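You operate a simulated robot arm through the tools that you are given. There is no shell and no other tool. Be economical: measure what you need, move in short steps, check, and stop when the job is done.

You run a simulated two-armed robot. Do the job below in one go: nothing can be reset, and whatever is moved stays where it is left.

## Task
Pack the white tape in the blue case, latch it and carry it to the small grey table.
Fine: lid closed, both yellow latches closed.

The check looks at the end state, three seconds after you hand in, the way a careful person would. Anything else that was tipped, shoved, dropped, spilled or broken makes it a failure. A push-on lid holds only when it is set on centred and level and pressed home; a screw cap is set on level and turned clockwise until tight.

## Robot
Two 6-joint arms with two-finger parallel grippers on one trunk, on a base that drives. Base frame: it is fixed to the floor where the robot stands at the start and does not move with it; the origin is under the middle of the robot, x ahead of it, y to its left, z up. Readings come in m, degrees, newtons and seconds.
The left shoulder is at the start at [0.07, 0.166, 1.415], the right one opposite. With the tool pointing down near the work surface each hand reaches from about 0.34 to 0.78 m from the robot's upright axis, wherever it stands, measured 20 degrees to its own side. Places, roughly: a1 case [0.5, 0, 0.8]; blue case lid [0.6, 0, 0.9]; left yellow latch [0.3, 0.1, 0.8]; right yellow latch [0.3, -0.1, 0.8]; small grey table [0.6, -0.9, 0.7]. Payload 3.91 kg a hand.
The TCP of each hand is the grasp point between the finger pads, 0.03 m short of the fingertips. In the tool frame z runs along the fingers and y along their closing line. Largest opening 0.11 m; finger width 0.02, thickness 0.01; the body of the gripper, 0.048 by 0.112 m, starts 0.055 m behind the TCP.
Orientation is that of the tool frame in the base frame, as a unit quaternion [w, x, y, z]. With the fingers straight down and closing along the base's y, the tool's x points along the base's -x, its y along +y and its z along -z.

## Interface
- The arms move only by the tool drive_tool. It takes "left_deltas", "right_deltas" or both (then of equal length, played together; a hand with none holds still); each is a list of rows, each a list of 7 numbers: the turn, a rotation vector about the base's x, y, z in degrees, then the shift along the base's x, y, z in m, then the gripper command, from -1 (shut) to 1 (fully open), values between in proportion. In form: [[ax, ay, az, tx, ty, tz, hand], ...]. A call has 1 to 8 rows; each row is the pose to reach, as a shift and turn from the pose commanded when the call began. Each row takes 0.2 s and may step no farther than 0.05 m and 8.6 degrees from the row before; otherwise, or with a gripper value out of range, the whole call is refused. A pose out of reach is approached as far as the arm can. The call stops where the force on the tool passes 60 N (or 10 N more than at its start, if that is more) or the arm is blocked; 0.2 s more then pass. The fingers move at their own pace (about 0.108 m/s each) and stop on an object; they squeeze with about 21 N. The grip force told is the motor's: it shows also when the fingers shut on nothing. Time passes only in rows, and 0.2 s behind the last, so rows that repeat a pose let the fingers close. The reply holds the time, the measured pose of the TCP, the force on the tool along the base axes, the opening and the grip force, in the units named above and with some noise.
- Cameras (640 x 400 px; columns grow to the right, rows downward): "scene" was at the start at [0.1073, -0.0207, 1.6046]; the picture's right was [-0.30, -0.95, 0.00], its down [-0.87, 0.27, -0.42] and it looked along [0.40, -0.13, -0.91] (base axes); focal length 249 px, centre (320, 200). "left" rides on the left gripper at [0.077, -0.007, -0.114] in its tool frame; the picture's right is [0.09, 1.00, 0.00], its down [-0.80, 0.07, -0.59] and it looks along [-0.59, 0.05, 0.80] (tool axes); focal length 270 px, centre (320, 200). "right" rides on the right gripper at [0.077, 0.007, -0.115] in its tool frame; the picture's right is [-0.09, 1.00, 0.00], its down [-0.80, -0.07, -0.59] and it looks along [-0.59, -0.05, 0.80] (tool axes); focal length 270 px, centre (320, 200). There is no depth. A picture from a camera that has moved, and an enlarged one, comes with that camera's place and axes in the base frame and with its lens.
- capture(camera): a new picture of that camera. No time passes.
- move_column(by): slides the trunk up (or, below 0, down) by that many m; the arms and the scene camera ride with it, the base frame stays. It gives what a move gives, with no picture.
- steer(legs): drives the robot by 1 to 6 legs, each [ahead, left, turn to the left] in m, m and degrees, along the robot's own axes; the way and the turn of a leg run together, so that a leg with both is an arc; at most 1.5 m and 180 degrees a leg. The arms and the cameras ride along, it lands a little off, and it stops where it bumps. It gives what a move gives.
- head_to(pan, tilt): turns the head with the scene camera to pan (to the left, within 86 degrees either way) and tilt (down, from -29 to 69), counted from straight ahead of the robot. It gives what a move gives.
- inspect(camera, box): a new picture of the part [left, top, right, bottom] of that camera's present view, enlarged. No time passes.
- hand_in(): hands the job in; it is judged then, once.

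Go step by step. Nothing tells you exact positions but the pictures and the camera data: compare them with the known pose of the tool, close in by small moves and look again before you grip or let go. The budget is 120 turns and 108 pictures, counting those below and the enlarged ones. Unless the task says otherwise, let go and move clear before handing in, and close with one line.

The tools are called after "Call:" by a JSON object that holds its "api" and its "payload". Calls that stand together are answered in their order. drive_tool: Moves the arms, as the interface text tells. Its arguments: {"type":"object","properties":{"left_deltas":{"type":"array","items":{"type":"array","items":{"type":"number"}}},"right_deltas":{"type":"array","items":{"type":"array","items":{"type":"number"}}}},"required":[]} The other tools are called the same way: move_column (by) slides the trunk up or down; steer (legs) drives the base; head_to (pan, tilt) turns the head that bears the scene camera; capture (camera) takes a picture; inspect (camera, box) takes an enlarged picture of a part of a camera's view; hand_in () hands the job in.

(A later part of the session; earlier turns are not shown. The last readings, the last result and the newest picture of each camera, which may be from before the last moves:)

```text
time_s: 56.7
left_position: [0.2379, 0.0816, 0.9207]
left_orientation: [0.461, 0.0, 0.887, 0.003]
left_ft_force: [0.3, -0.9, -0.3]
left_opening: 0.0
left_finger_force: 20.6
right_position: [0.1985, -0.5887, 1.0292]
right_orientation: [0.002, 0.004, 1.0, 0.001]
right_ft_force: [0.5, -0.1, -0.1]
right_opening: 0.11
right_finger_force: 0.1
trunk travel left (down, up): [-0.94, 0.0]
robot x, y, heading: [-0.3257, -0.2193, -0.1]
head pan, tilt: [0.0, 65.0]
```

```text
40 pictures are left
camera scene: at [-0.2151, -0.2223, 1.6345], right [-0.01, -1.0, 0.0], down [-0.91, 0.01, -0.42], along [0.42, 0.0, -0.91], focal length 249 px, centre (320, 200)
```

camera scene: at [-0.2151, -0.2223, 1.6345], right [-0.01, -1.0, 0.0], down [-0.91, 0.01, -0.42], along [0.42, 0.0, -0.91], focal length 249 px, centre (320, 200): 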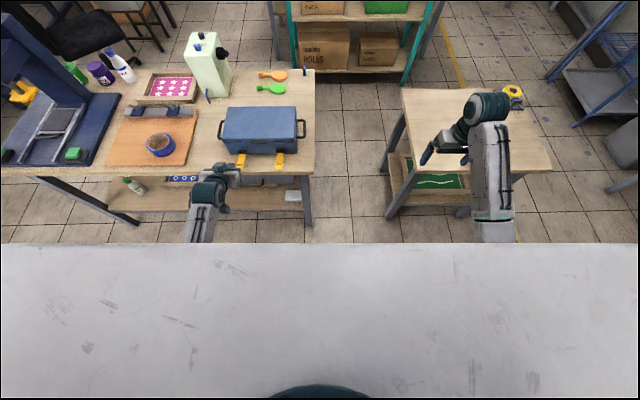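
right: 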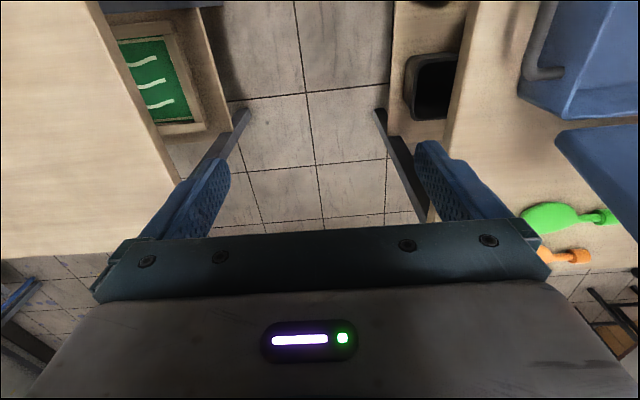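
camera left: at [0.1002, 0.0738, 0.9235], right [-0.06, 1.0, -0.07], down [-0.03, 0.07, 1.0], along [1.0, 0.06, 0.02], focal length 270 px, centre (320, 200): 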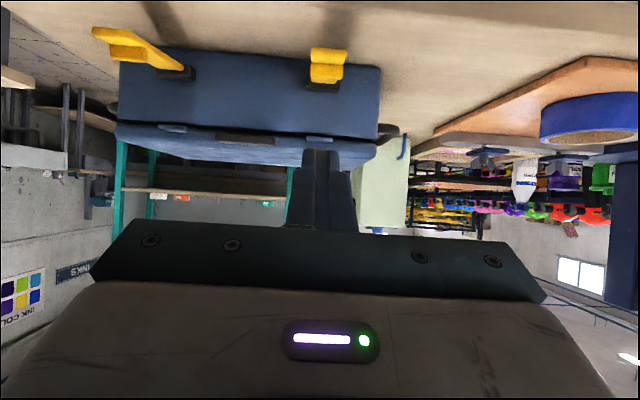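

From the front I see the left lever, its end at about (0.294, 0.083, 0.815–0.827). I pitch further to 75° and go down in front of the table edge, then slide the fingertips beneath the lever.

Call:
{"api": "drive_tool", "payload": {"left_deltas": [[0, -7, 0, -0.01, 0.001, -0.035, -1], [0, -14, 0, -0.015, 0.001, -0.07, -1], [0, -20, 0, -0.017, 0.001, -0.1, -1], [0, -20, 0, -0.017, 0.001, -0.114, -1]]}}

Call:
{"api": "capture", "payload": {"camera": "left"}}

Call:
{"api": "inspect", "payload": {"camera": "scene", "box": [190, 90, 310, 210]}}

```text
time_s: 57.7
left_position: [0.2211, 0.0816, 0.8057]
left_orientation: [0.608, -0.002, 0.794, 0.003]
left_ft_force: [0.7, -0.2, -0.6]
left_opening: 0.0
left_finger_force: 20.8
right_position: [0.2002, -0.5899, 1.0295]
right_orientation: [0.002, 0.004, 1.0, 0.0]
right_ft_force: [0.1, 0.2, -1.5]
right_opening: 0.1098
right_finger_force: 0.1
trunk travel left (down, up): [-0.94, 0.0]
robot x, y, heading: [-0.322, -0.2176, -0.3]
head pan, tilt: [0.0, 65.0]
```

```text
39 pictures are left
camera left: at [0.0906, 0.0746, 0.763], right [-0.03, 1.0, -0.08], down [-0.36, 0.07, 0.93], along [0.93, 0.06, 0.36], focal length 270 px, centre (320, 200)
```

left: 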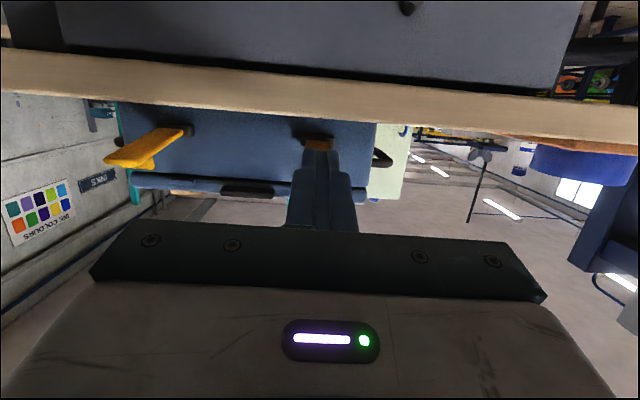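

```text
3.33 times, centred on (250, 150) of scene
camera zoom: at [-0.2148, -0.2225, 1.6345], right [-0.01, -1.0, 0.0], down [-0.91, 0.01, -0.42], along [0.42, 0.0, -0.91], focal length 832 px, centre (553, 367)
```

zoom: 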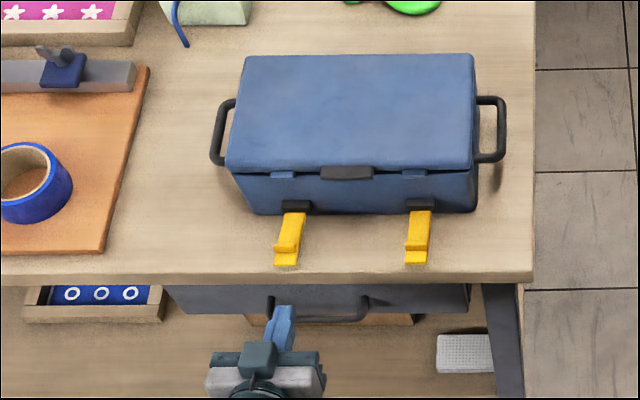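

The tips are low in front of the lever. I slide forward beneath it and look.

Call:
{"api": "drive_tool", "payload": {"left_deltas": [[0, 0, 0, 0.03, 0.002, 0, -1], [0, 0, 0, 0.06, 0.002, 0, -1], [0, 0, 0, 0.066, 0.002, 0.001, -1]]}}

Call:
{"api": "inspect", "payload": {"camera": "scene", "box": [190, 90, 310, 210]}}

Call:
{"api": "capture", "payload": {"camera": "left"}}

```text
time_s: 58.5
left_position: [0.2864, 0.0838, 0.81]
left_orientation: [0.607, 0.0, 0.794, 0.002]
left_ft_force: [-0.1, -0.4, 0.6]
left_opening: 0.0002
left_finger_force: 20.8
right_position: [0.1978, -0.5877, 1.0292]
right_orientation: [0.004, 0.004, 1.0, 0.001]
right_ft_force: [-0.2, 0.3, -0.2]
right_opening: 0.11
right_finger_force: 0.0
trunk travel left (down, up): [-0.94, 0.0]
robot x, y, heading: [-0.3236, -0.2221, -0.2]
head pan, tilt: [0.0, 65.0]
```

```text
3.33 times, centred on (250, 150) of scene
camera zoom: at [-0.2162, -0.2226, 1.6346], right [-0.01, -1.0, 0.0], down [-0.91, 0.01, -0.42], along [0.42, 0.0, -0.91], focal length 832 px, centre (553, 367)
```

zoom: 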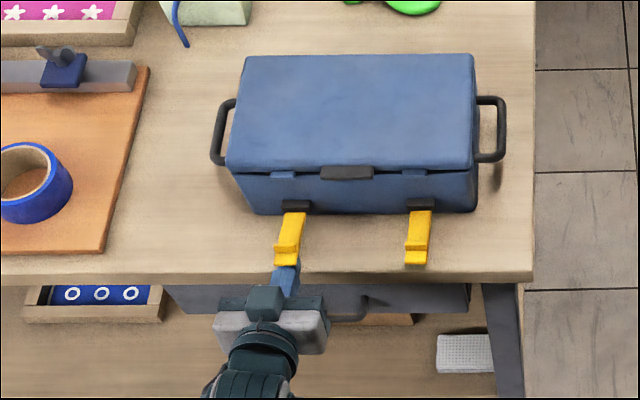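

```text
36 pictures are left
camera left: at [0.1561, 0.0768, 0.7642], right [-0.03, 1.0, -0.08], down [-0.36, 0.07, 0.93], along [0.93, 0.06, 0.36], focal length 270 px, centre (320, 200)
```

left: 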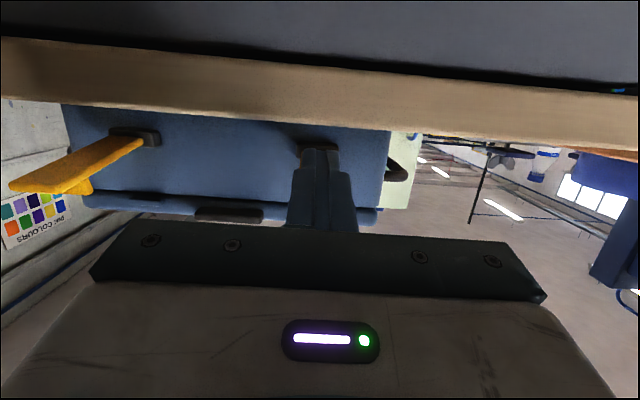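

The fingertips are beneath the lever. I lift it along its arc to about 40° and check that it turns.

Call:
{"api": "drive_tool", "payload": {"left_deltas": [[0, 0, 0, 0.001, 0, 0.012, -1], [0, 0, 0, 0.004, 0, 0.0235, -1], [0, 0, 0, 0.009, 0, 0.034, -1], [0, 0, 0, 0.0155, 0, 0.0434, -1]]}}

Call:
{"api": "inspect", "payload": {"camera": "scene", "box": [190, 90, 310, 210]}}

```text
time_s: 59.5
left_position: [0.3028, 0.0854, 0.8529]
left_orientation: [0.608, -0.002, 0.794, 0.003]
left_ft_force: [-0.8, 1.3, -0.7]
left_opening: 0.0002
left_finger_force: 21.3
right_position: [0.2001, -0.5884, 1.0276]
right_orientation: [0.002, 0.004, 1.0, 0.001]
right_ft_force: [-0.6, -0.3, 0.4]
right_opening: 0.1101
right_finger_force: 0.1
trunk travel left (down, up): [-0.94, 0.0]
robot x, y, heading: [-0.3222, -0.2192, -0.3]
head pan, tilt: [0.0, 65.0]
```

```text
3.33 times, centred on (250, 150) of scene
camera zoom: at [-0.2145, -0.2226, 1.6345], right [-0.01, -1.0, 0.0], down [-0.91, 0.01, -0.42], along [0.42, 0.0, -0.91], focal length 832 px, centre (553, 367)
```

zoom: 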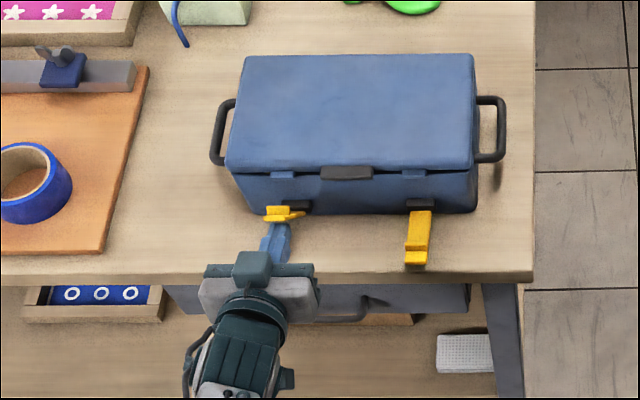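

The lever turns freely. I continue to upright and press it home.

Call:
{"api": "drive_tool", "payload": {"left_deltas": [[0, 0, 0, 0.008, 0, 0.008, -1], [0, 0, 0, 0.0175, 0, 0.0146, -1], [0, 0, 0, 0.0335, 0, 0.021, -1], [0, 0, 0, 0.045, 0, 0.023, -1], [0, 0, 0, 0.052, 0, 0.023, -1]]}}

Call:
{"api": "inspect", "payload": {"camera": "scene", "box": [190, 90, 310, 210]}}

Call:
{"api": "capture", "payload": {"camera": "left"}}

```text
time_s: 60.7
left_position: [0.3535, 0.0853, 0.875]
left_orientation: [0.607, -0.002, 0.795, 0.002]
left_ft_force: [-3.5, 1.5, 0.0]
left_opening: 0.0
left_finger_force: 21.2
right_position: [0.1993, -0.5888, 1.0289]
right_orientation: [0.003, 0.003, 1.0, 0.0]
right_ft_force: [0.8, -0.3, -0.6]
right_opening: 0.1101
right_finger_force: 0.0
trunk travel left (down, up): [-0.94, 0.0]
robot x, y, heading: [-0.3237, -0.2162, -0.1]
head pan, tilt: [0.0, 65.0]
```

```text
3.33 times, centred on (250, 150) of scene
camera zoom: at [-0.2154, -0.2222, 1.6345], right [-0.01, -1.0, 0.0], down [-0.91, 0.01, -0.42], along [0.42, 0.0, -0.91], focal length 832 px, centre (553, 367)
```

zoom: 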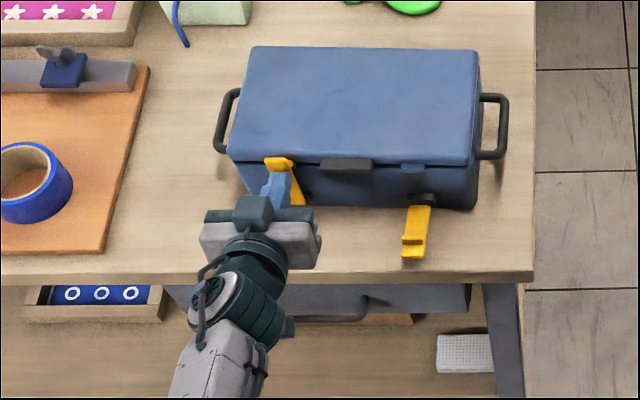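

```text
33 pictures are left
camera left: at [0.2233, 0.0775, 0.8315], right [-0.03, 1.0, -0.08], down [-0.36, 0.07, 0.93], along [0.93, 0.06, 0.36], focal length 270 px, centre (320, 200)
```

left: 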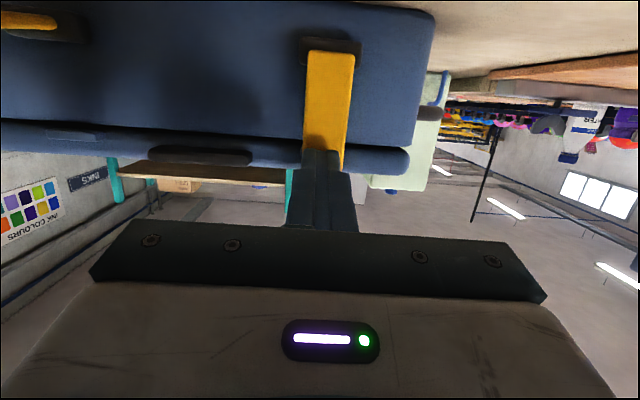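

The lever is up against the lid tab; the case slid back slightly. I zoom in to see if it is seated.

Call:
{"api": "inspect", "payload": {"camera": "left", "box": [200, 20, 440, 200]}}

Call:
{"api": "inspect", "payload": {"camera": "scene", "box": [215, 125, 275, 165]}}

```text
2.22 times, centred on (320, 110) of left
camera zoom: at [0.2233, 0.0775, 0.8315], right [-0.03, 1.0, -0.08], down [-0.36, 0.07, 0.93], along [0.93, 0.06, 0.36], focal length 601 px, centre (320, 400)
```

zoom: 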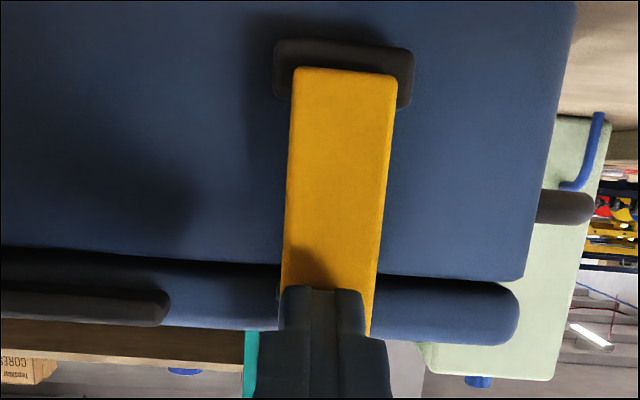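

```text
10.00 times, centred on (245, 145) of scene
camera zoom: at [-0.2154, -0.2222, 1.6345], right [-0.01, -1.0, 0.0], down [-0.91, 0.01, -0.42], along [0.42, 0.0, -0.91], focal length 2494 px, centre (1070, 750)
```

zoom: 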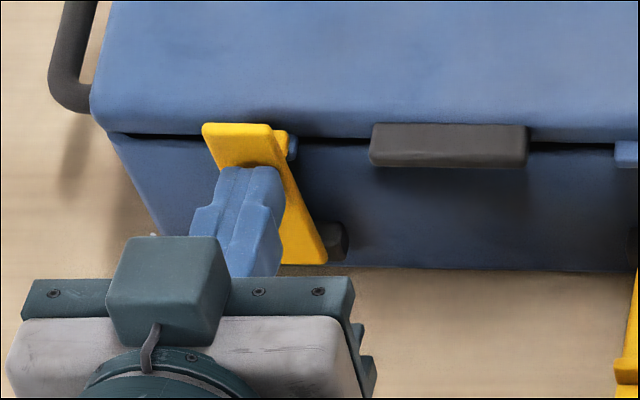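

I back off a little to see whether the lever stays.

Call:
{"api": "drive_tool", "payload": {"left_deltas": [[0, 0, 0, -0.02, 0, 0, -1], [0, 0, 0, -0.04, 0, 0, -1]]}}

Call:
{"api": "inspect", "payload": {"camera": "scene", "box": [215, 125, 275, 165]}}

Call:
{"api": "inspect", "payload": {"camera": "left", "box": [0, 0, 480, 260]}}

```text
time_s: 61.3
left_position: [0.3113, 0.0874, 0.8763]
left_orientation: [0.608, -0.002, 0.794, 0.003]
left_ft_force: [0.5, 0.5, -0.4]
left_opening: 0.0001
left_finger_force: 21.3
right_position: [0.1981, -0.5887, 1.0291]
right_orientation: [0.003, 0.003, 1.0, 0.0]
right_ft_force: [0.3, 0.6, -0.1]
right_opening: 0.1101
right_finger_force: 0.0
trunk travel left (down, up): [-0.94, 0.0]
robot x, y, heading: [-0.3243, -0.2209, -0.3]
head pan, tilt: [0.0, 65.0]
```

```text
10.00 times, centred on (245, 145) of scene
camera zoom: at [-0.2168, -0.2222, 1.6347], right [-0.01, -1.0, 0.0], down [-0.91, 0.01, -0.42], along [0.42, 0.0, -0.91], focal length 2494 px, centre (1070, 750)
```

zoom: 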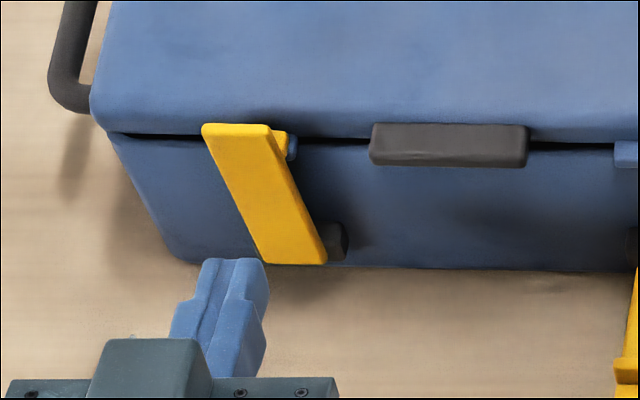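

```text
1.33 times, centred on (240, 130) of left
camera zoom: at [0.1818, 0.0784, 0.8309], right [-0.03, 1.0, -0.08], down [-0.37, 0.07, 0.93], along [0.93, 0.06, 0.36], focal length 360 px, centre (427, 293)
```

zoom: 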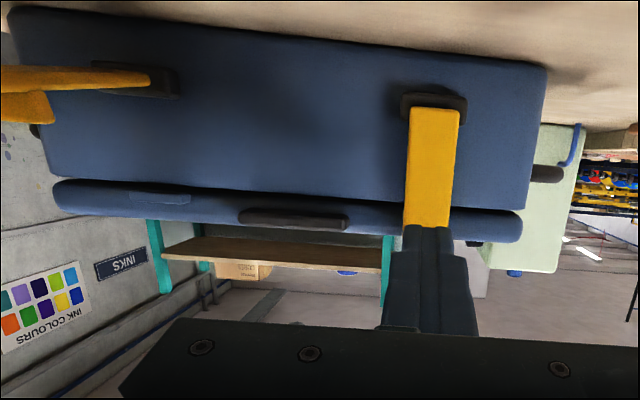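

The left lever stays upright with its ridge hooked over the lid tab. Now the right one the same way: I back off, lower the hand and slide the base 0.16 m to the right.

Call:
{"api": "drive_tool", "payload": {"left_deltas": [[0, 0, 0, -0.045, 0, 0, -1], [0, 0, 0, -0.09, 0, 0, -1], [0, 0, 0, -0.09, 0, -0.035, -1], [0, 0, 0, -0.09, 0, -0.07, -1]]}}

Call:
{"api": "steer", "payload": {"legs": [[0, -0.16, 0]]}}

Call:
{"api": "capture", "payload": {"camera": "left"}}

Call:
{"api": "inspect", "payload": {"camera": "scene", "box": [140, 100, 300, 220]}}

```text
time_s: 62.3
left_position: [0.2262, 0.0862, 0.802]
left_orientation: [0.606, -0.002, 0.795, 0.004]
left_ft_force: [-0.2, 0.3, 0.1]
left_opening: 0.0
left_finger_force: 20.8
left hand out of reach, approached as far as the arm can: row 2
right_position: [0.2005, -0.5885, 1.027]
right_orientation: [0.002, 0.004, 1.0, 0.001]
right_ft_force: [0.7, -0.3, 0.1]
right_opening: 0.1098
right_finger_force: 0.1
trunk travel left (down, up): [-0.94, 0.0]
robot x, y, heading: [-0.3278, -0.2235, -0.4]
head pan, tilt: [0.0, 65.0]
```

```text
time_s: 63.7
left_position: [0.224, -0.07, 0.8024]
left_orientation: [0.607, -0.003, 0.795, 0.002]
left_ft_force: [0.2, -0.2, -0.9]
left_opening: 0.0
left_finger_force: 21.4
right_position: [0.1989, -0.7423, 1.0295]
right_orientation: [0.002, 0.003, 1.0, -0.001]
right_ft_force: [-0.2, 0.4, 0.7]
right_opening: 0.1101
right_finger_force: 0.1
trunk travel left (down, up): [-0.94, 0.0]
robot x, y, heading: [-0.323, -0.3779, -0.1]
head pan, tilt: [0.0, 65.0]
```

```text
28 pictures are left
camera left: at [0.0937, -0.0769, 0.7578], right [-0.03, 1.0, -0.08], down [-0.36, 0.07, 0.93], along [0.93, 0.06, 0.36], focal length 270 px, centre (320, 200)
```

left: 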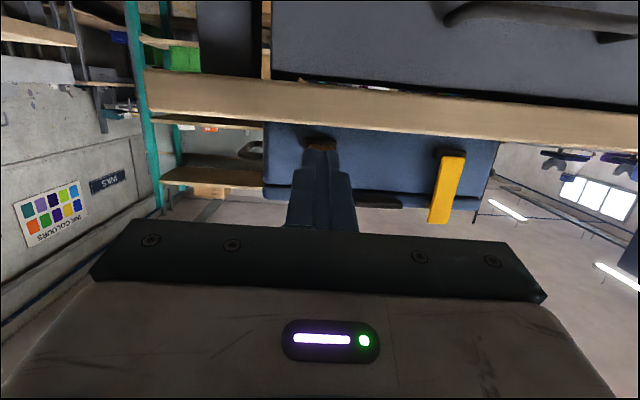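

```text
3.33 times, centred on (220, 160) of scene
camera zoom: at [-0.2162, -0.3757, 1.6345], right [-0.01, -1.0, 0.0], down [-0.91, 0.0, -0.42], along [0.42, 0.0, -0.91], focal length 832 px, centre (653, 333)
```

zoom: 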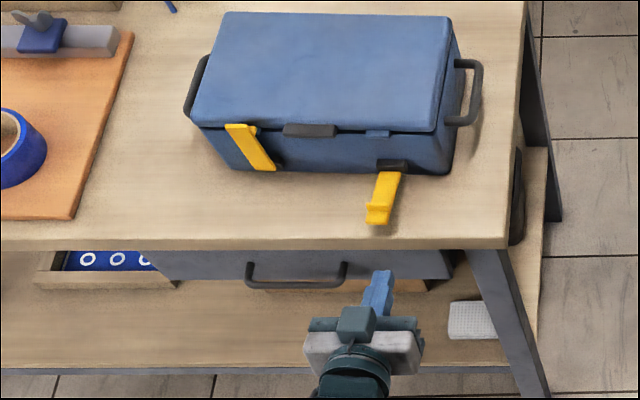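

The right lever's tip is at about (0.307, −0.060, 0.82). I align, slide beneath it, and check.

Call:
{"api": "drive_tool", "payload": {"left_deltas": [[0, 0, 0, 0, 0.009, 0.006, -1], [0, 0, 0, 0.035, 0.009, 0.006, -1], [0, 0, 0, 0.07, 0.009, 0.006, -1], [0, 0, 0, 0.076, 0.009, 0.006, -1]]}}

Call:
{"api": "inspect", "payload": {"camera": "scene", "box": [200, 130, 280, 190]}}

```text
time_s: 64.7
left_position: [0.2993, -0.0614, 0.8097]
left_orientation: [0.607, -0.002, 0.795, 0.004]
left_ft_force: [0.7, -0.5, -0.6]
left_opening: 0.0
left_finger_force: 21.1
right_position: [0.1983, -0.7458, 1.0288]
right_orientation: [0.002, 0.003, 1.0, 0.0]
right_ft_force: [-0.8, 0.0, 0.2]
right_opening: 0.1104
right_finger_force: 0.1
trunk travel left (down, up): [-0.94, 0.0]
robot x, y, heading: [-0.3264, -0.3781, -0.2]
head pan, tilt: [0.0, 65.0]
```

```text
6.67 times, centred on (240, 160) of scene
camera zoom: at [-0.2169, -0.3794, 1.6346], right [-0.01, -1.0, 0.0], down [-0.91, 0.01, -0.42], along [0.42, 0.0, -0.91], focal length 1663 px, centre (853, 467)
```

zoom: 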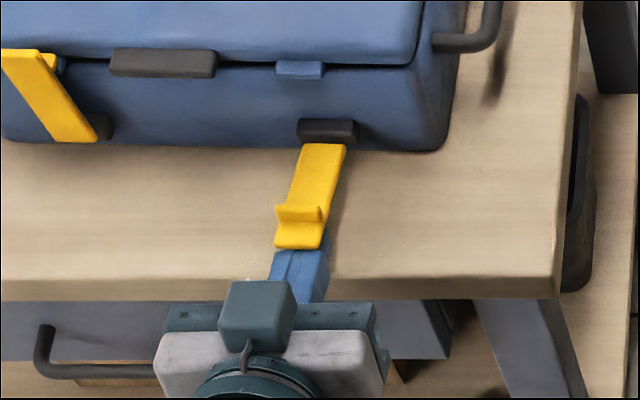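

The tips are under the right lever. I swing it up along the same arc.

Call:
{"api": "drive_tool", "payload": {"left_deltas": [[0, 0, 0, 0.001, 0, 0.012, -1], [0, 0, 0, 0.004, 0, 0.0235, -1], [0, 0, 0, 0.009, 0, 0.034, -1], [0, 0, 0, 0.0155, 0, 0.0434, -1], [0, 0, 0, 0.0235, 0, 0.0514, -1], [0, 0, 0, 0.033, 0, 0.058, -1], [0, 0, 0, 0.049, 0, 0.0647, -1], [0, 0, 0, 0.0585, 0, 0.0667, -1]]}}

Call:
{"api": "drive_tool", "payload": {"left_deltas": [[0, 0, 0, 0.004, 0, 0, -1], [0, 0, 0, 0.007, 0, 0, -1], [0, 0, 0, -0.03, 0, 0, -1], [0, 0, 0, -0.06, 0, 0, -1]]}}

Call:
{"api": "inspect", "payload": {"camera": "scene", "box": [190, 120, 280, 190]}}

```text
time_s: 66.5
left_position: [0.3591, -0.0612, 0.8763]
left_orientation: [0.608, -0.002, 0.794, 0.003]
left_ft_force: [-3.5, -0.7, -1.0]
left_opening: 0.0
left_finger_force: 21.3
right_position: [0.1986, -0.7456, 1.0278]
right_orientation: [0.003, 0.003, 1.0, 0.002]
right_ft_force: [1.3, 0.2, 0.3]
right_opening: 0.1097
right_finger_force: 0.0
trunk travel left (down, up): [-0.94, 0.0]
robot x, y, heading: [-0.325, -0.3773, -0.2]
head pan, tilt: [0.0, 65.0]
```

```text
time_s: 67.5
left_position: [0.2965, -0.0621, 0.8775]
left_orientation: [0.609, -0.002, 0.793, 0.003]
left_ft_force: [-0.2, -0.2, -0.4]
left_opening: 0.0
left_finger_force: 21.2
right_position: [0.1971, -0.7452, 1.029]
right_orientation: [0.003, 0.004, 1.0, 0.0]
right_ft_force: [0.4, -0.8, 0.7]
right_opening: 0.11
right_finger_force: 0.0
trunk travel left (down, up): [-0.94, 0.0]
robot x, y, heading: [-0.3259, -0.3768, -0.1]
head pan, tilt: [0.0, 65.0]
```

```text
5.71 times, centred on (235, 155) of scene
camera zoom: at [-0.2187, -0.3796, 1.6347], right [-0.01, -1.0, 0.0], down [-0.91, 0.01, -0.42], along [0.42, 0.0, -0.91], focal length 1425 px, centre (806, 457)
```

zoom: 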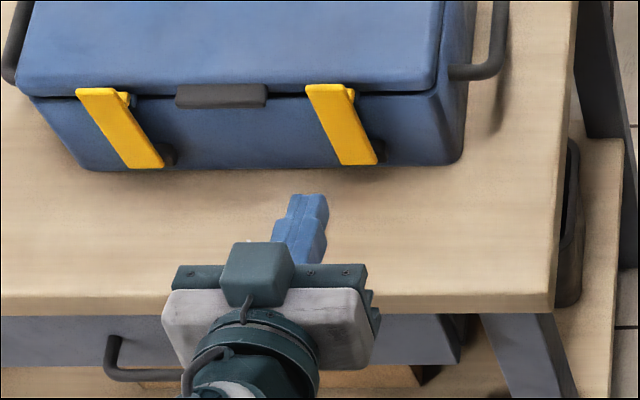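

Both levers stand upright now. I check from the hand camera whether the ridges sit over the tabs.

Call:
{"api": "inspect", "payload": {"camera": "left", "box": [180, 20, 560, 240]}}

Call:
{"api": "inspect", "payload": {"camera": "scene", "box": [198, 128, 248, 156]}}

```text
1.68 times, centred on (370, 130) of left
camera zoom: at [0.1662, -0.0685, 0.8316], right [-0.03, 1.0, -0.08], down [-0.37, 0.07, 0.93], along [0.93, 0.06, 0.36], focal length 455 px, centre (236, 318)
```

zoom: 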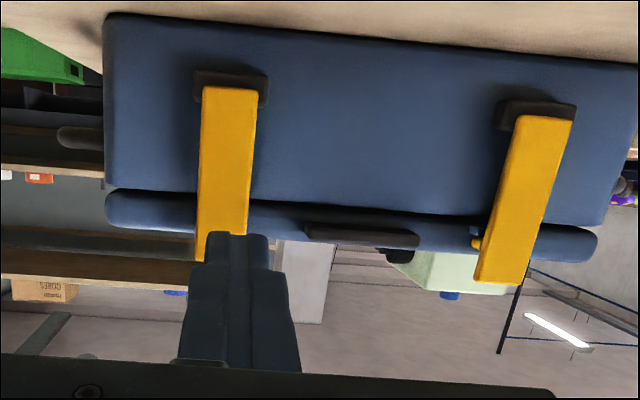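

```text
12.80 times, centred on (223, 142) of scene
camera zoom: at [-0.2187, -0.3796, 1.6347], right [-0.01, -1.0, 0.0], down [-0.91, 0.01, -0.42], along [0.42, 0.0, -0.91], focal length 3193 px, centre (1562, 942)
```

zoom: 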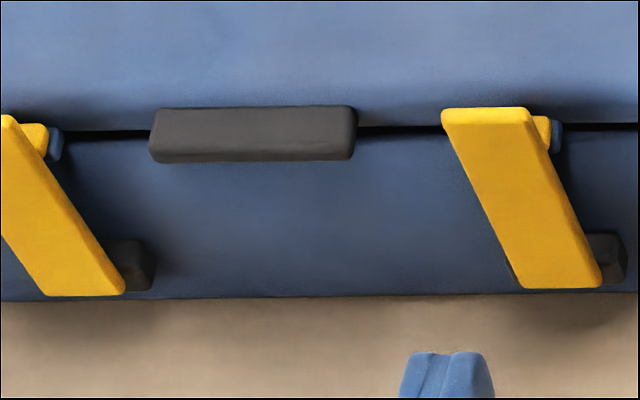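

Both ridges sit over the tabs and the levers measure vertical, so the case is latched. Now I unpitch the left hand, clear of the case.

Call:
{"api": "drive_tool", "payload": {"left_deltas": [[0, 5, 0, -0.03, 0, 0.02, -1], [0, 13, 0, -0.04, 0, 0.045, -1], [0, 21, 0, -0.05, 0, 0.06, -1], [0, 29, 0, -0.06, 0, 0.07, -0.5], [0, 37, 0, -0.06, 0, 0.08, -0.2], [0, 45, 0, -0.06, 0, 0.09, 0], [0, 53, 0, -0.06, 0, 0.1, 0], [0, 61, 0, -0.06, 0, 0.1, 0]]}}

Call:
{"api": "drive_tool", "payload": {"left_deltas": [[0, 7, 0, 0, 0, 0, 0], [0, 14.8, 0, 0, 0, 0, 0]]}}

Call:
{"api": "steer", "payload": {"legs": [[0, 0.39, 0]]}}

Call:
{"api": "head_to", "payload": {"pan": 0, "tilt": 55}}

Call:
{"api": "capture", "payload": {"camera": "scene"}}

```text
time_s: 69.3
left_position: [0.2812, -0.0232, 0.9459]
left_orientation: [0.114, 0.058, 0.992, -0.004]
left_ft_force: [1.2, -0.1, 0.5]
left_opening: 0.0551
left_finger_force: 0.1
left hand out of reach, approached as far as the arm can: row 1, 2, 3, 4, 5, 6, 7, 8
right_position: [0.1988, -0.7462, 1.0278]
right_orientation: [0.002, 0.003, 1.0, 0.001]
right_ft_force: [-1.1, -0.1, 0.1]
right_opening: 0.1098
right_finger_force: 0.0
trunk travel left (down, up): [-0.94, 0.0]
robot x, y, heading: [-0.3252, -0.3745, -0.2]
head pan, tilt: [0.0, 65.0]
```

```text
time_s: 69.9
left_position: [0.2764, -0.0121, 0.9479]
left_orientation: [-0.013, 0.057, 0.998, -0.019]
left_ft_force: [0.4, -0.2, 0.1]
left_opening: 0.0549
left_finger_force: 0.1
left hand out of reach, approached as far as the arm can: row 2
right_position: [0.1995, -0.7451, 1.0288]
right_orientation: [0.001, 0.002, 1.0, 0.002]
right_ft_force: [0.8, 0.3, -0.5]
right_opening: 0.1102
right_finger_force: 0.0
trunk travel left (down, up): [-0.94, 0.0]
robot x, y, heading: [-0.3242, -0.375, -0.2]
head pan, tilt: [0.0, 65.0]
```

```text
time_s: 72.3
left_position: [0.2738, 0.3781, 0.9493]
left_orientation: [-0.012, 0.055, 0.998, -0.018]
left_ft_force: [0.2, -0.1, 0.1]
left_opening: 0.0549
left_finger_force: 0.0
right_position: [0.202, -0.354, 1.0274]
right_orientation: [0.003, 0.0, 1.0, 0.002]
right_ft_force: [-0.3, 0.5, -0.5]
right_opening: 0.1101
right_finger_force: 0.0
trunk travel left (down, up): [-0.94, 0.0]
robot x, y, heading: [-0.3246, 0.0124, 0.0]
head pan, tilt: [0.0, 65.0]
```

```text
time_s: 73.0
left_position: [0.2741, 0.3802, 0.9481]
left_orientation: [-0.013, 0.055, 0.998, -0.019]
left_ft_force: [-0.9, -0.1, -0.2]
left_opening: 0.0551
left_finger_force: 0.0
right_position: [0.2013, -0.3529, 1.0282]
right_orientation: [0.003, 0.001, 1.0, 0.001]
right_ft_force: [-0.6, -0.3, -0.2]
right_opening: 0.1099
right_finger_force: 0.0
trunk travel left (down, up): [-0.94, 0.0]
robot x, y, heading: [-0.3269, 0.0126, -0.0]
head pan, tilt: [0.0, 55.0]
```

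```text
22 pictures are left
camera scene: at [-0.203, 0.0115, 1.6461], right [0.0, -1.0, 0.0], down [-0.82, 0.0, -0.57], along [0.57, 0.0, -0.82], focal length 249 px, centre (320, 200)
```

scene: 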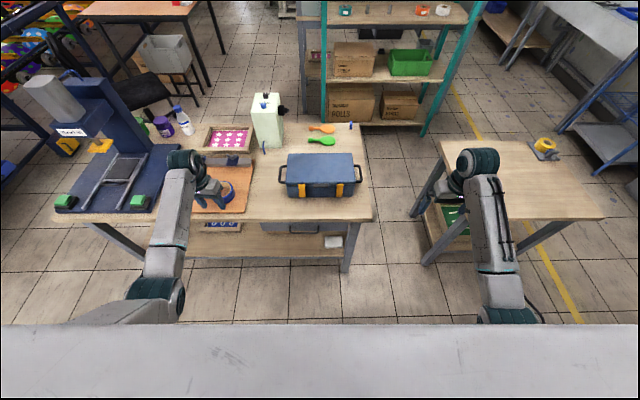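

Small table top spans about x 0.36–0.86, y −0.64 to −1.25. I level the left hand, drive ahead and bring both hands outside the side handles, then look closely.

Call:
{"api": "drive_tool", "payload": {"left_deltas": [[2.2, -1.5, 6.3, 0, 0, 0.02, 0]], "right_deltas": [[0, 0, 0, 0, 0, -0.02, 0]]}}

Call:
{"api": "steer", "payload": {"legs": [[0.22, 0, 0]]}}

Call:
{"api": "drive_tool", "payload": {"left_deltas": [[0, 0, 0, 0, -0.04, 0, 0], [0, 0, 0, 0, -0.08, -0.01, 0], [0, 0, 0, 0, -0.12, -0.02, 0]], "right_deltas": [[0, 0, 0, 0.035, 0.02, -0.02, 0], [0, 0, 0, 0.07, 0.05, -0.04, 0], [0, 0, 0, 0.08, 0.08, -0.07, 0]]}}

Call:
{"api": "inspect", "payload": {"camera": "scene", "box": [230, 130, 410, 250]}}

Call:
{"api": "capture", "payload": {"camera": "left"}}

Call:
{"api": "capture", "payload": {"camera": "right"}}

```text
time_s: 73.4
left_position: [0.2798, 0.3912, 0.9549]
left_orientation: [-0.007, 0.036, 0.999, -0.011]
left_ft_force: [0.3, -0.6, -0.2]
left_opening: 0.0552
left_finger_force: 0.0
left hand out of reach, approached as far as the arm can: row 1
right_position: [0.2007, -0.3538, 1.0083]
right_orientation: [0.003, 0.001, 1.0, 0.001]
right_ft_force: [-0.2, -0.1, 0.0]
right_opening: 0.0548
right_finger_force: 0.1
trunk travel left (down, up): [-0.94, 0.0]
robot x, y, heading: [-0.3243, 0.017, 0.1]
head pan, tilt: [0.0, 55.0]
```

```text
time_s: 75.1
left_position: [0.5023, 0.3887, 0.9563]
left_orientation: [-0.006, 0.036, 0.999, -0.011]
left_ft_force: [-0.8, -0.1, -1.0]
left_opening: 0.0549
left_finger_force: 0.0
right_position: [0.4199, -0.3575, 1.0102]
right_orientation: [0.004, 0.003, 1.0, 0.001]
right_ft_force: [-0.7, 0.6, -0.5]
right_opening: 0.0548
right_finger_force: 0.1
trunk travel left (down, up): [-0.94, 0.0]
robot x, y, heading: [-0.0985, 0.0105, -0.4]
head pan, tilt: [0.0, 55.0]
```

```text
refused: row 2 steps farther than a row can; nothing moved
```

```text
3.33 times, centred on (320, 190) of scene
camera zoom: at [0.0158, 0.0101, 1.6465], right [-0.01, -1.0, 0.0], down [-0.82, 0.0, -0.58], along [0.58, 0.0, -0.82], focal length 832 px, centre (320, 233)
```

zoom: 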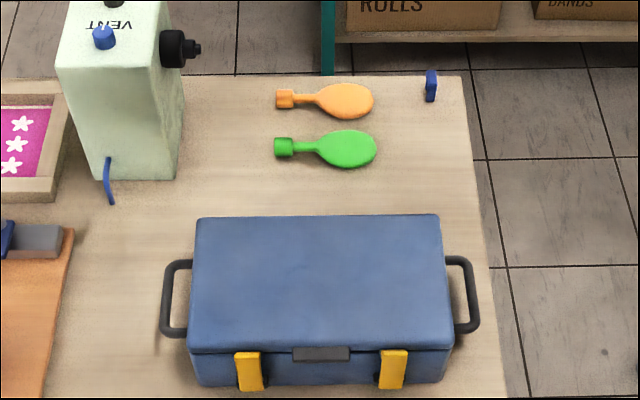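

```text
20 pictures are left
camera left: at [0.4258, 0.3901, 1.0719], right [-0.01, 1.0, -0.02], down [0.81, 0.02, 0.58], along [0.59, -0.01, -0.81], focal length 270 px, centre (320, 200)
```

left: 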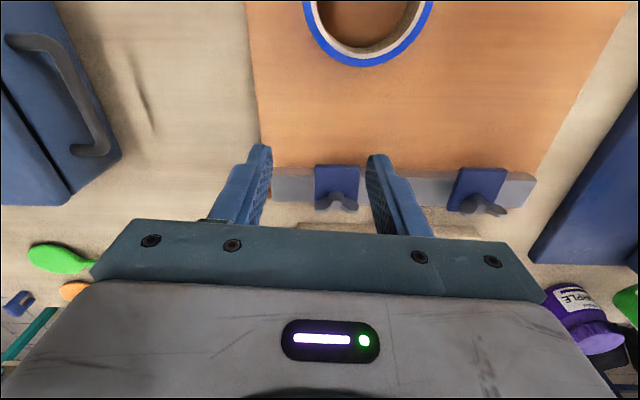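

```text
19 pictures are left
camera right: at [0.3422, -0.348, 1.1236], right [0.09, 1.0, 0.0], down [0.8, -0.08, 0.6], along [0.6, -0.05, -0.8], focal length 270 px, centre (320, 200)
```

right: 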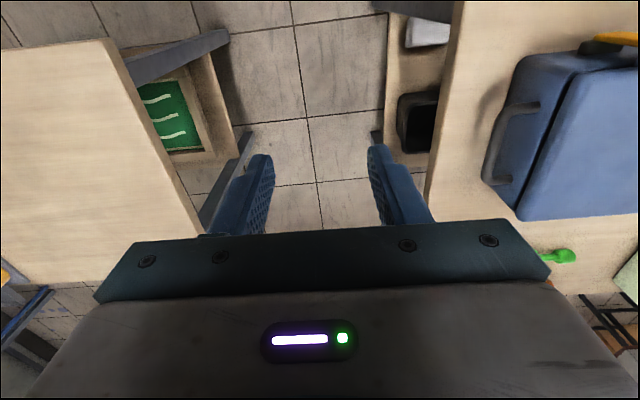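

The handle bars come out at left (0.491, 0.181, 0.839) and right (0.495, −0.160, 0.839), with about 3 cm between bar and case. I bring both hands above the bars with the fingers 3 cm open.

Call:
{"api": "drive_tool", "payload": {"left_deltas": [[0.6, -0.3, 2, 0, -0.035, -0.02, -0.45], [1.3, -0.7, 4.1, -0.003, -0.07, -0.04, -0.45], [1.3, -0.7, 4.1, -0.006, -0.11, -0.055, -0.45], [1.3, -0.7, 4.1, -0.009, -0.145, -0.055, -0.45], [1.3, -0.7, 4.1, -0.011, -0.18, -0.055, -0.45], [1.3, -0.7, 4.1, -0.011, -0.208, -0.055, -0.45]], "right_deltas": [[0, 0, 0, 0.02, 0.03, -0.025, -0.45], [0, 0, 0, 0.04, 0.06, -0.05, -0.45], [0, 0, 0, 0.055, 0.095, -0.075, -0.45], [0, 0, 0, 0.065, 0.13, -0.1, -0.45], [0, 0, 0, 0.075, 0.165, -0.11, -0.45], [0, 0, 0, 0.075, 0.1975, -0.11, -0.45]]}}

Call:
{"api": "capture", "payload": {"camera": "left"}}

Call:
{"api": "capture", "payload": {"camera": "right"}}

```text
time_s: 76.5
left_position: [0.5021, 0.3162, 0.8766]
left_orientation: [0.008, 0.041, 0.997, -0.065]
left_ft_force: [-0.1, -0.5, -0.1]
left_opening: 0.0302
left_finger_force: 0.1
left hand out of reach, approached as far as the arm can: row 1, 2, 3, 4, 5, 6
right_position: [0.4973, -0.1583, 0.9002]
right_orientation: [0.002, 0.003, 1.0, 0.0]
right_ft_force: [0.1, 0.1, -0.3]
right_opening: 0.0305
right_finger_force: 0.1
trunk travel left (down, up): [-0.94, 0.0]
robot x, y, heading: [-0.1081, 0.0129, 0.1]
head pan, tilt: [0.0, 55.0]
```

```text
18 pictures are left
camera left: at [0.4224, 0.3307, 0.9888], right [-0.01, 0.99, -0.13], down [0.8, 0.08, 0.6], along [0.6, -0.1, -0.79], focal length 270 px, centre (320, 200)
```

left: 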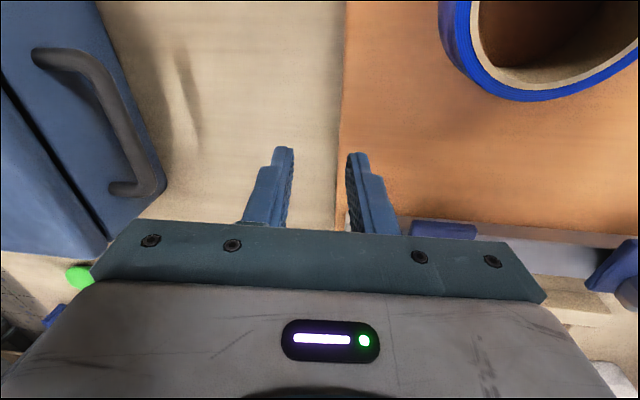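

```text
17 pictures are left
camera right: at [0.4198, -0.1502, 1.0127], right [0.09, 1.0, 0.0], down [0.8, -0.08, 0.6], along [0.6, -0.06, -0.8], focal length 270 px, centre (320, 200)
```

right: 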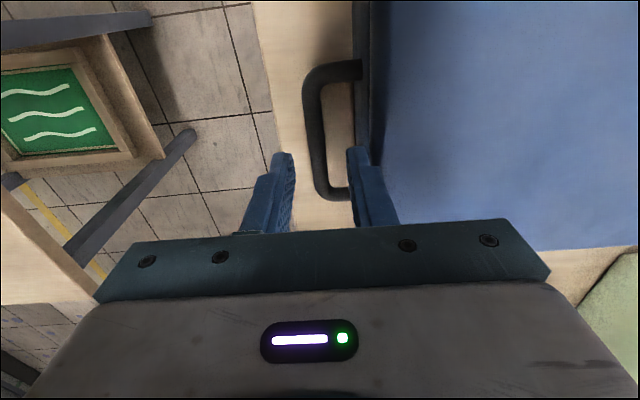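

The right hand is well placed; the left arm is caught in an awkward posture and stops short. I move it outward into an easy region first, to recover its posture.

Call:
{"api": "drive_tool", "payload": {"left_deltas": [[2, 0, 1, 0, 0.03, 0.02, -0.45], [4, 0, 2.5, 0, 0.07, 0.04, -0.45], [7.5, 0, 4.7, 0, 0.11, 0.05, -0.45], [7.5, 0, 4.7, 0, 0.15, 0.05, -0.45], [7.5, 0, 4.7, 0, 0.19, 0.05, -0.45]]}}

Call:
{"api": "drive_tool", "payload": {"left_deltas": [[0, 0, 0, 0, 0, 0.0, -0.45], [0, 0, 0, 0.02, -0.02, 0, -0.45]]}}

```text
time_s: 77.7
left_position: [0.4983, 0.5083, 0.9252]
left_orientation: [0.006, 0.001, 1.0, 0.0]
left_ft_force: [0.4, 0.3, -0.7]
left_opening: 0.0301
left_finger_force: 0.0
left hand out of reach, approached as far as the arm can: row 2, 3
right_position: [0.4971, -0.1579, 0.899]
right_orientation: [0.003, 0.003, 1.0, 0.0]
right_ft_force: [0.2, -0.4, -0.7]
right_opening: 0.0301
right_finger_force: 0.1
trunk travel left (down, up): [-0.94, 0.0]
robot x, y, heading: [-0.1014, 0.0142, -0.5]
head pan, tilt: [0.0, 55.0]
```

```text
time_s: 78.3
left_position: [0.5205, 0.4869, 0.9256]
left_orientation: [0.006, 0.001, 1.0, 0.001]
left_ft_force: [0.6, -0.3, -0.7]
left_opening: 0.0301
left_finger_force: 0.0
right_position: [0.4969, -0.1593, 0.8984]
right_orientation: [0.002, 0.003, 1.0, 0.002]
right_ft_force: [-1.2, 0.6, -0.4]
right_opening: 0.0302
right_finger_force: 0.0
trunk travel left (down, up): [-0.94, 0.0]
robot x, y, heading: [-0.1038, 0.0116, -0.4]
head pan, tilt: [0.0, 55.0]
```

The arm is in order again there. Its last joint seems near its limit for this yaw, so I turn the left hand half round (the gripper is symmetric).

Call:
{"api": "drive_tool", "payload": {"left_deltas": [[0, 0, -8.5, 0, 0, 0.01, -0.45], [0, 0, -17, 0, 0, 0.02, -0.45], [0, 0, -25.5, 0, 0, 0.02, -0.45], [0, 0, -34, 0, 0, 0.02, -0.45], [0, 0, -42.5, 0, 0, 0.02, -0.45], [0, 0, -51, 0, 0, 0.02, -0.45], [0, 0, -59.5, 0, 0, 0.02, -0.45], [0, 0, -68, 0, 0, 0.02, -0.45]]}}

Call:
{"api": "drive_tool", "payload": {"left_deltas": [[0, 0, -8.5, 0, 0, 0, -0.45], [0, 0, -17, 0, 0, 0, -0.45], [0, 0, -25.5, 0, 0, 0, -0.45], [0, 0, -34, 0, 0, 0, -0.45], [0, 0, -42.5, 0, 0, 0, -0.45], [0, 0, -51, 0, 0, 0, -0.45], [0, 0, -59.5, 0, 0, 0, -0.45], [0, 0, -68, 0, 0, 0, -0.45]]}}

Call:
{"api": "drive_tool", "payload": {"left_deltas": [[0, 0, -8.5, 0, 0, 0, -0.45], [0, 0, -17, 0, 0, 0, -0.45], [0, 0, -25.5, 0, 0, 0, -0.45], [0, 0, -34, 0, 0, 0, -0.45], [0, 0, -44, 0, 0, 0, -0.45]]}}

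```text
time_s: 80.1
left_position: [0.5215, 0.4852, 0.9451]
left_orientation: [0.007, 0.56, 0.828, -0.003]
left_ft_force: [0.5, 0.5, 0.0]
left_opening: 0.0303
left_finger_force: 0.1
right_position: [0.4973, -0.1597, 0.8993]
right_orientation: [0.004, 0.003, 1.0, 0.001]
right_ft_force: [0.4, -0.7, 0.2]
right_opening: 0.0304
right_finger_force: 0.1
trunk travel left (down, up): [-0.94, 0.0]
robot x, y, heading: [-0.1065, 0.0136, -0.3]
head pan, tilt: [0.0, 55.0]
```

```text
time_s: 81.9
left_position: [0.521, 0.4856, 0.9447]
left_orientation: [0.003, 0.928, 0.373, -0.007]
left_ft_force: [-0.6, 0.5, -0.5]
left_opening: 0.0301
left_finger_force: 0.0
right_position: [0.4973, -0.1589, 0.8989]
right_orientation: [0.002, 0.002, 1.0, 0.001]
right_ft_force: [0.0, 0.3, 0.6]
right_opening: 0.0302
right_finger_force: 0.3
trunk travel left (down, up): [-0.94, 0.0]
robot x, y, heading: [-0.1039, 0.0146, -0.4]
head pan, tilt: [0.0, 55.0]
```

```text
refused: row 5 steps farther than a row can; nothing moved
```

Call:
{"api": "drive_tool", "payload": {"left_deltas": [[0, 0, -8.5, 0, 0, 0, -0.45], [0, 0, -17, 0, 0, 0, -0.45], [0, 0, -25.5, 0, 0, 0, -0.45], [0, 0, -34, 0, 0, 0, -0.45], [0, 0, -42, 0, 0, 0, -0.45], [0, 0, -44, 0, 0, 0, -0.45]]}}

Call:
{"api": "drive_tool", "payload": {"left_deltas": [[0, 0, 0, -0.005, -0.045, -0.01, -0.45], [0, 0, 0, -0.01, -0.09, -0.02, -0.45], [0, 0, 0, -0.015, -0.135, -0.03, -0.45], [0, 0, 0, -0.02, -0.18, -0.04, -0.45], [0, 0, 0, -0.025, -0.225, -0.045, -0.45], [0, 0, 0, -0.03, -0.27, -0.045, -0.45], [0, 0, 0, -0.03, -0.304, -0.045, -0.45]]}}

```text
time_s: 83.3
left_position: [0.5196, 0.4857, 0.9446]
left_orientation: [0.001, 1.0, 0.0, -0.007]
left_ft_force: [0.2, 0.6, -0.2]
left_opening: 0.0307
left_finger_force: 0.2
right_position: [0.4964, -0.1597, 0.8996]
right_orientation: [0.003, 0.003, 1.0, 0.001]
right_ft_force: [-0.3, 1.1, -0.2]
right_opening: 0.0303
right_finger_force: 0.0
trunk travel left (down, up): [-0.94, 0.0]
robot x, y, heading: [-0.1012, 0.0091, -0.2]
head pan, tilt: [0.0, 55.0]
```

```text
time_s: 84.9
left_position: [0.4701, 0.3002, 0.9173]
left_orientation: [0.063, 0.998, 0.001, -0.003]
left_ft_force: [0.6, 0.9, 0.2]
left_opening: 0.0305
left_finger_force: 0.0
left hand out of reach, approached as far as the arm can: row 2, 3, 4, 5, 6, 7
right_position: [0.4963, -0.1608, 0.8992]
right_orientation: [0.002, 0.002, 1.0, 0.001]
right_ft_force: [-0.6, -0.3, 0.2]
right_opening: 0.0305
right_finger_force: 0.0
trunk travel left (down, up): [-0.94, 0.0]
robot x, y, heading: [-0.1032, 0.0148, -0.2]
head pan, tilt: [0.0, 55.0]
```

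Still short, so it is the arm's posture. I look at both arms to compare.

Call:
{"api": "head_to", "payload": {"pan": 25, "tilt": 40}}

Call:
{"api": "capture", "payload": {"camera": "scene"}}

```text
time_s: 85.8
left_position: [0.4693, 0.3023, 0.9175]
left_orientation: [0.064, 0.998, 0.0, -0.003]
left_ft_force: [-0.1, -0.4, 0.5]
left_opening: 0.0303
left_finger_force: 0.2
right_position: [0.4965, -0.1592, 0.8998]
right_orientation: [0.003, 0.002, 1.0, 0.001]
right_ft_force: [-0.1, 0.1, 0.1]
right_opening: 0.0303
right_finger_force: 0.0
trunk travel left (down, up): [-0.94, 0.0]
robot x, y, heading: [-0.1044, 0.0122, -0.3]
head pan, tilt: [25.0, 40.0]
```

```text
16 pictures are left
camera scene: at [0.0248, 0.0461, 1.6668], right [0.42, -0.91, 0.0], down [-0.58, -0.27, -0.77], along [0.7, 0.32, -0.64], focal length 249 px, centre (320, 200)
```

scene: 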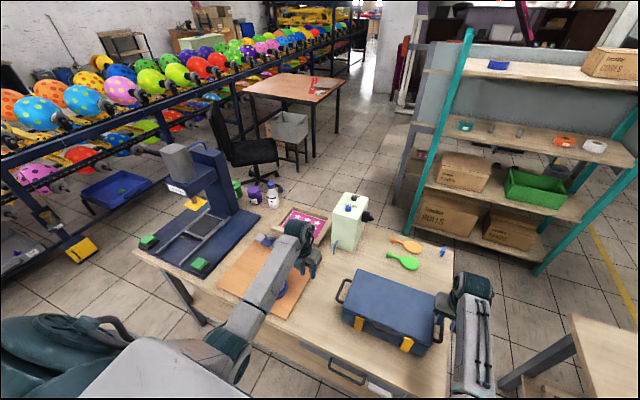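

The left wrist appears to be in a flipped posture. Since a pitched hand grips the bar just as well, I try the reach with the fingers pitched forward.

Call:
{"api": "drive_tool", "payload": {"left_deltas": [[-3, -4, 0, 0.0, 0.04, 0.01, -0.45], [-7, -8, 0, 0.0, 0.08, 0.02, -0.45], [-7, -16, 0, 0, 0.09, 0.02, -0.45], [-7, -24, 0, 0, 0.09, 0.02, -0.45], [-7, -32, 0, 0, 0.09, 0.02, -0.45]]}}

Call:
{"api": "drive_tool", "payload": {"left_deltas": [[0, 0, 0, 0, -0.04, -0.01, -0.45], [0, 0, 0, 0, -0.08, -0.02, -0.45], [0, 0, 0, 0, -0.12, -0.025, -0.45], [0, 0, 0, 0, -0.16, -0.03, -0.45]]}}

```text
time_s: 87.0
left_position: [0.4688, 0.3889, 0.9365]
left_orientation: [0.122, 0.954, -0.017, 0.274]
left_ft_force: [-0.7, 0.0, 0.0]
left_opening: 0.0303
left_finger_force: 0.0
right_position: [0.4967, -0.158, 0.8997]
right_orientation: [0.002, 0.003, 1.0, 0.001]
right_ft_force: [-0.9, -1.0, -0.5]
right_opening: 0.0302
right_finger_force: 0.0
trunk travel left (down, up): [-0.94, 0.0]
robot x, y, heading: [-0.1026, 0.0152, -0.1]
head pan, tilt: [25.0, 40.0]
```

```text
time_s: 88.0
left_position: [0.4694, 0.2277, 0.9056]
left_orientation: [0.12, 0.955, -0.018, 0.272]
left_ft_force: [0.0, -0.5, -0.4]
left_opening: 0.03
left_finger_force: 0.1
right_position: [0.4975, -0.1613, 0.8997]
right_orientation: [0.002, 0.003, 1.0, 0.002]
right_ft_force: [0.1, -0.2, -0.8]
right_opening: 0.0302
right_finger_force: 0.0
trunk travel left (down, up): [-0.94, 0.0]
robot x, y, heading: [-0.1038, 0.0178, -0.5]
head pan, tilt: [25.0, 40.0]
```

With the pitched hand the reach works. I square the roll and bring it right above the left bar, then check.

Call:
{"api": "drive_tool", "payload": {"left_deltas": [[7, 0, 3, 0.005, -0.01, 0, -0.45], [13.8, 0, 6.1, 0.01, -0.025, 0, -0.45], [13.8, 0, 6.1, 0.0156, -0.047, -0.003, -0.45]]}}

Call:
{"api": "capture", "payload": {"camera": "left"}}

Call:
{"api": "inspect", "payload": {"camera": "scene", "box": [270, 210, 470, 370]}}

```text
time_s: 88.8
left_position: [0.4721, 0.2425, 0.9055]
left_orientation: [0.098, 0.956, -0.016, 0.275]
left_ft_force: [0.0, -0.4, 0.0]
left_opening: 0.0302
left_finger_force: 0.2
left hand out of reach, approached as far as the arm can: row 1, 2, 3
right_position: [0.4979, -0.1594, 0.8994]
right_orientation: [0.003, 0.002, 1.0, 0.001]
right_ft_force: [0.4, -0.2, 0.5]
right_opening: 0.0301
right_finger_force: 0.1
trunk travel left (down, up): [-0.94, 0.0]
robot x, y, heading: [-0.1035, 0.0139, -0.4]
head pan, tilt: [25.0, 40.0]
```

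```text
15 pictures are left
camera left: at [0.4788, 0.2734, 1.0391], right [-0.01, -0.97, 0.22], down [-1.0, 0.03, 0.08], along [-0.09, -0.22, -0.97], focal length 270 px, centre (320, 200)
```

left: 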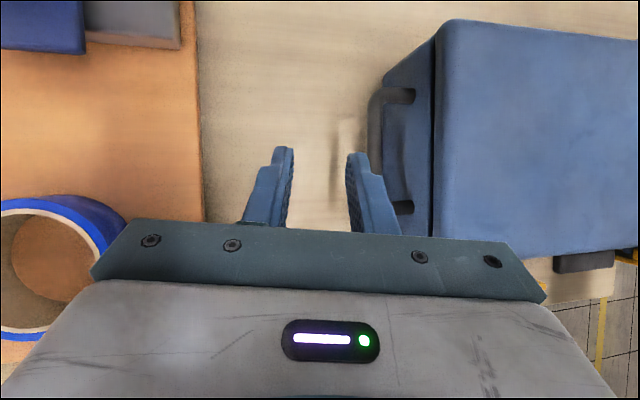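

```text
2.50 times, centred on (370, 290) of scene
camera zoom: at [0.0248, 0.0462, 1.6668], right [0.42, -0.91, 0.0], down [-0.58, -0.27, -0.77], along [0.7, 0.32, -0.64], focal length 624 px, centre (195, -25)
```

zoom: 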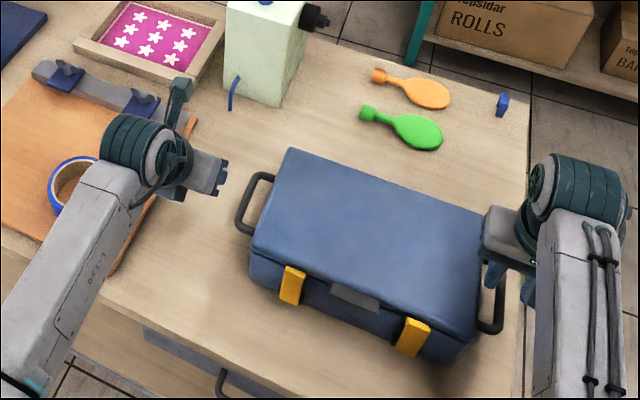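

The arm reaches when the hand leans outward about 14°, which suits the bar and clears the lid. I keep that lean and go above the bar.

Call:
{"api": "drive_tool", "payload": {"left_deltas": [[-3, 0, -1, 0.005, -0.02, 0, -0.45], [-4, 0, -1, 0.01, -0.04, -0.005, -0.45], [-4, 0, -1, 0.011, -0.0585, -0.012, -0.45]]}}

Call:
{"api": "capture", "payload": {"camera": "left"}}

```text
time_s: 89.6
left_position: [0.4841, 0.1894, 0.8903]
left_orientation: [0.138, 0.952, -0.015, 0.274]
left_ft_force: [0.3, -0.9, -0.4]
left_opening: 0.0301
left_finger_force: 0.0
left hand out of reach, approached as far as the arm can: row 3
right_position: [0.4974, -0.1598, 0.8988]
right_orientation: [0.002, 0.002, 1.0, 0.001]
right_ft_force: [0.5, -0.7, -0.9]
right_opening: 0.03
right_finger_force: 0.0
trunk travel left (down, up): [-0.94, 0.0]
robot x, y, heading: [-0.102, 0.0122, -0.4]
head pan, tilt: [25.0, 40.0]
```

```text
13 pictures are left
camera left: at [0.4913, 0.2298, 1.0224], right [-0.03, -0.95, 0.3], down [-1.0, 0.06, 0.08], along [-0.09, -0.29, -0.95], focal length 270 px, centre (320, 200)
```

left: 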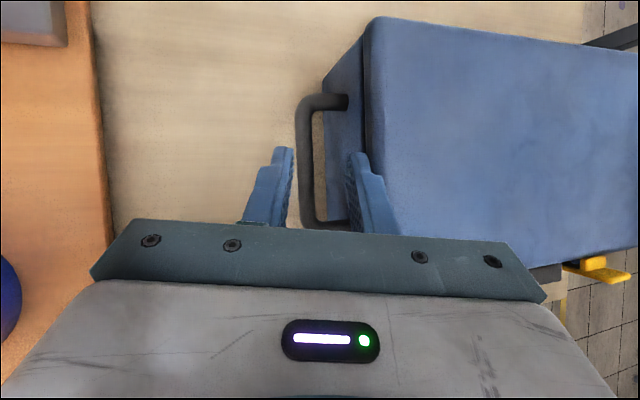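

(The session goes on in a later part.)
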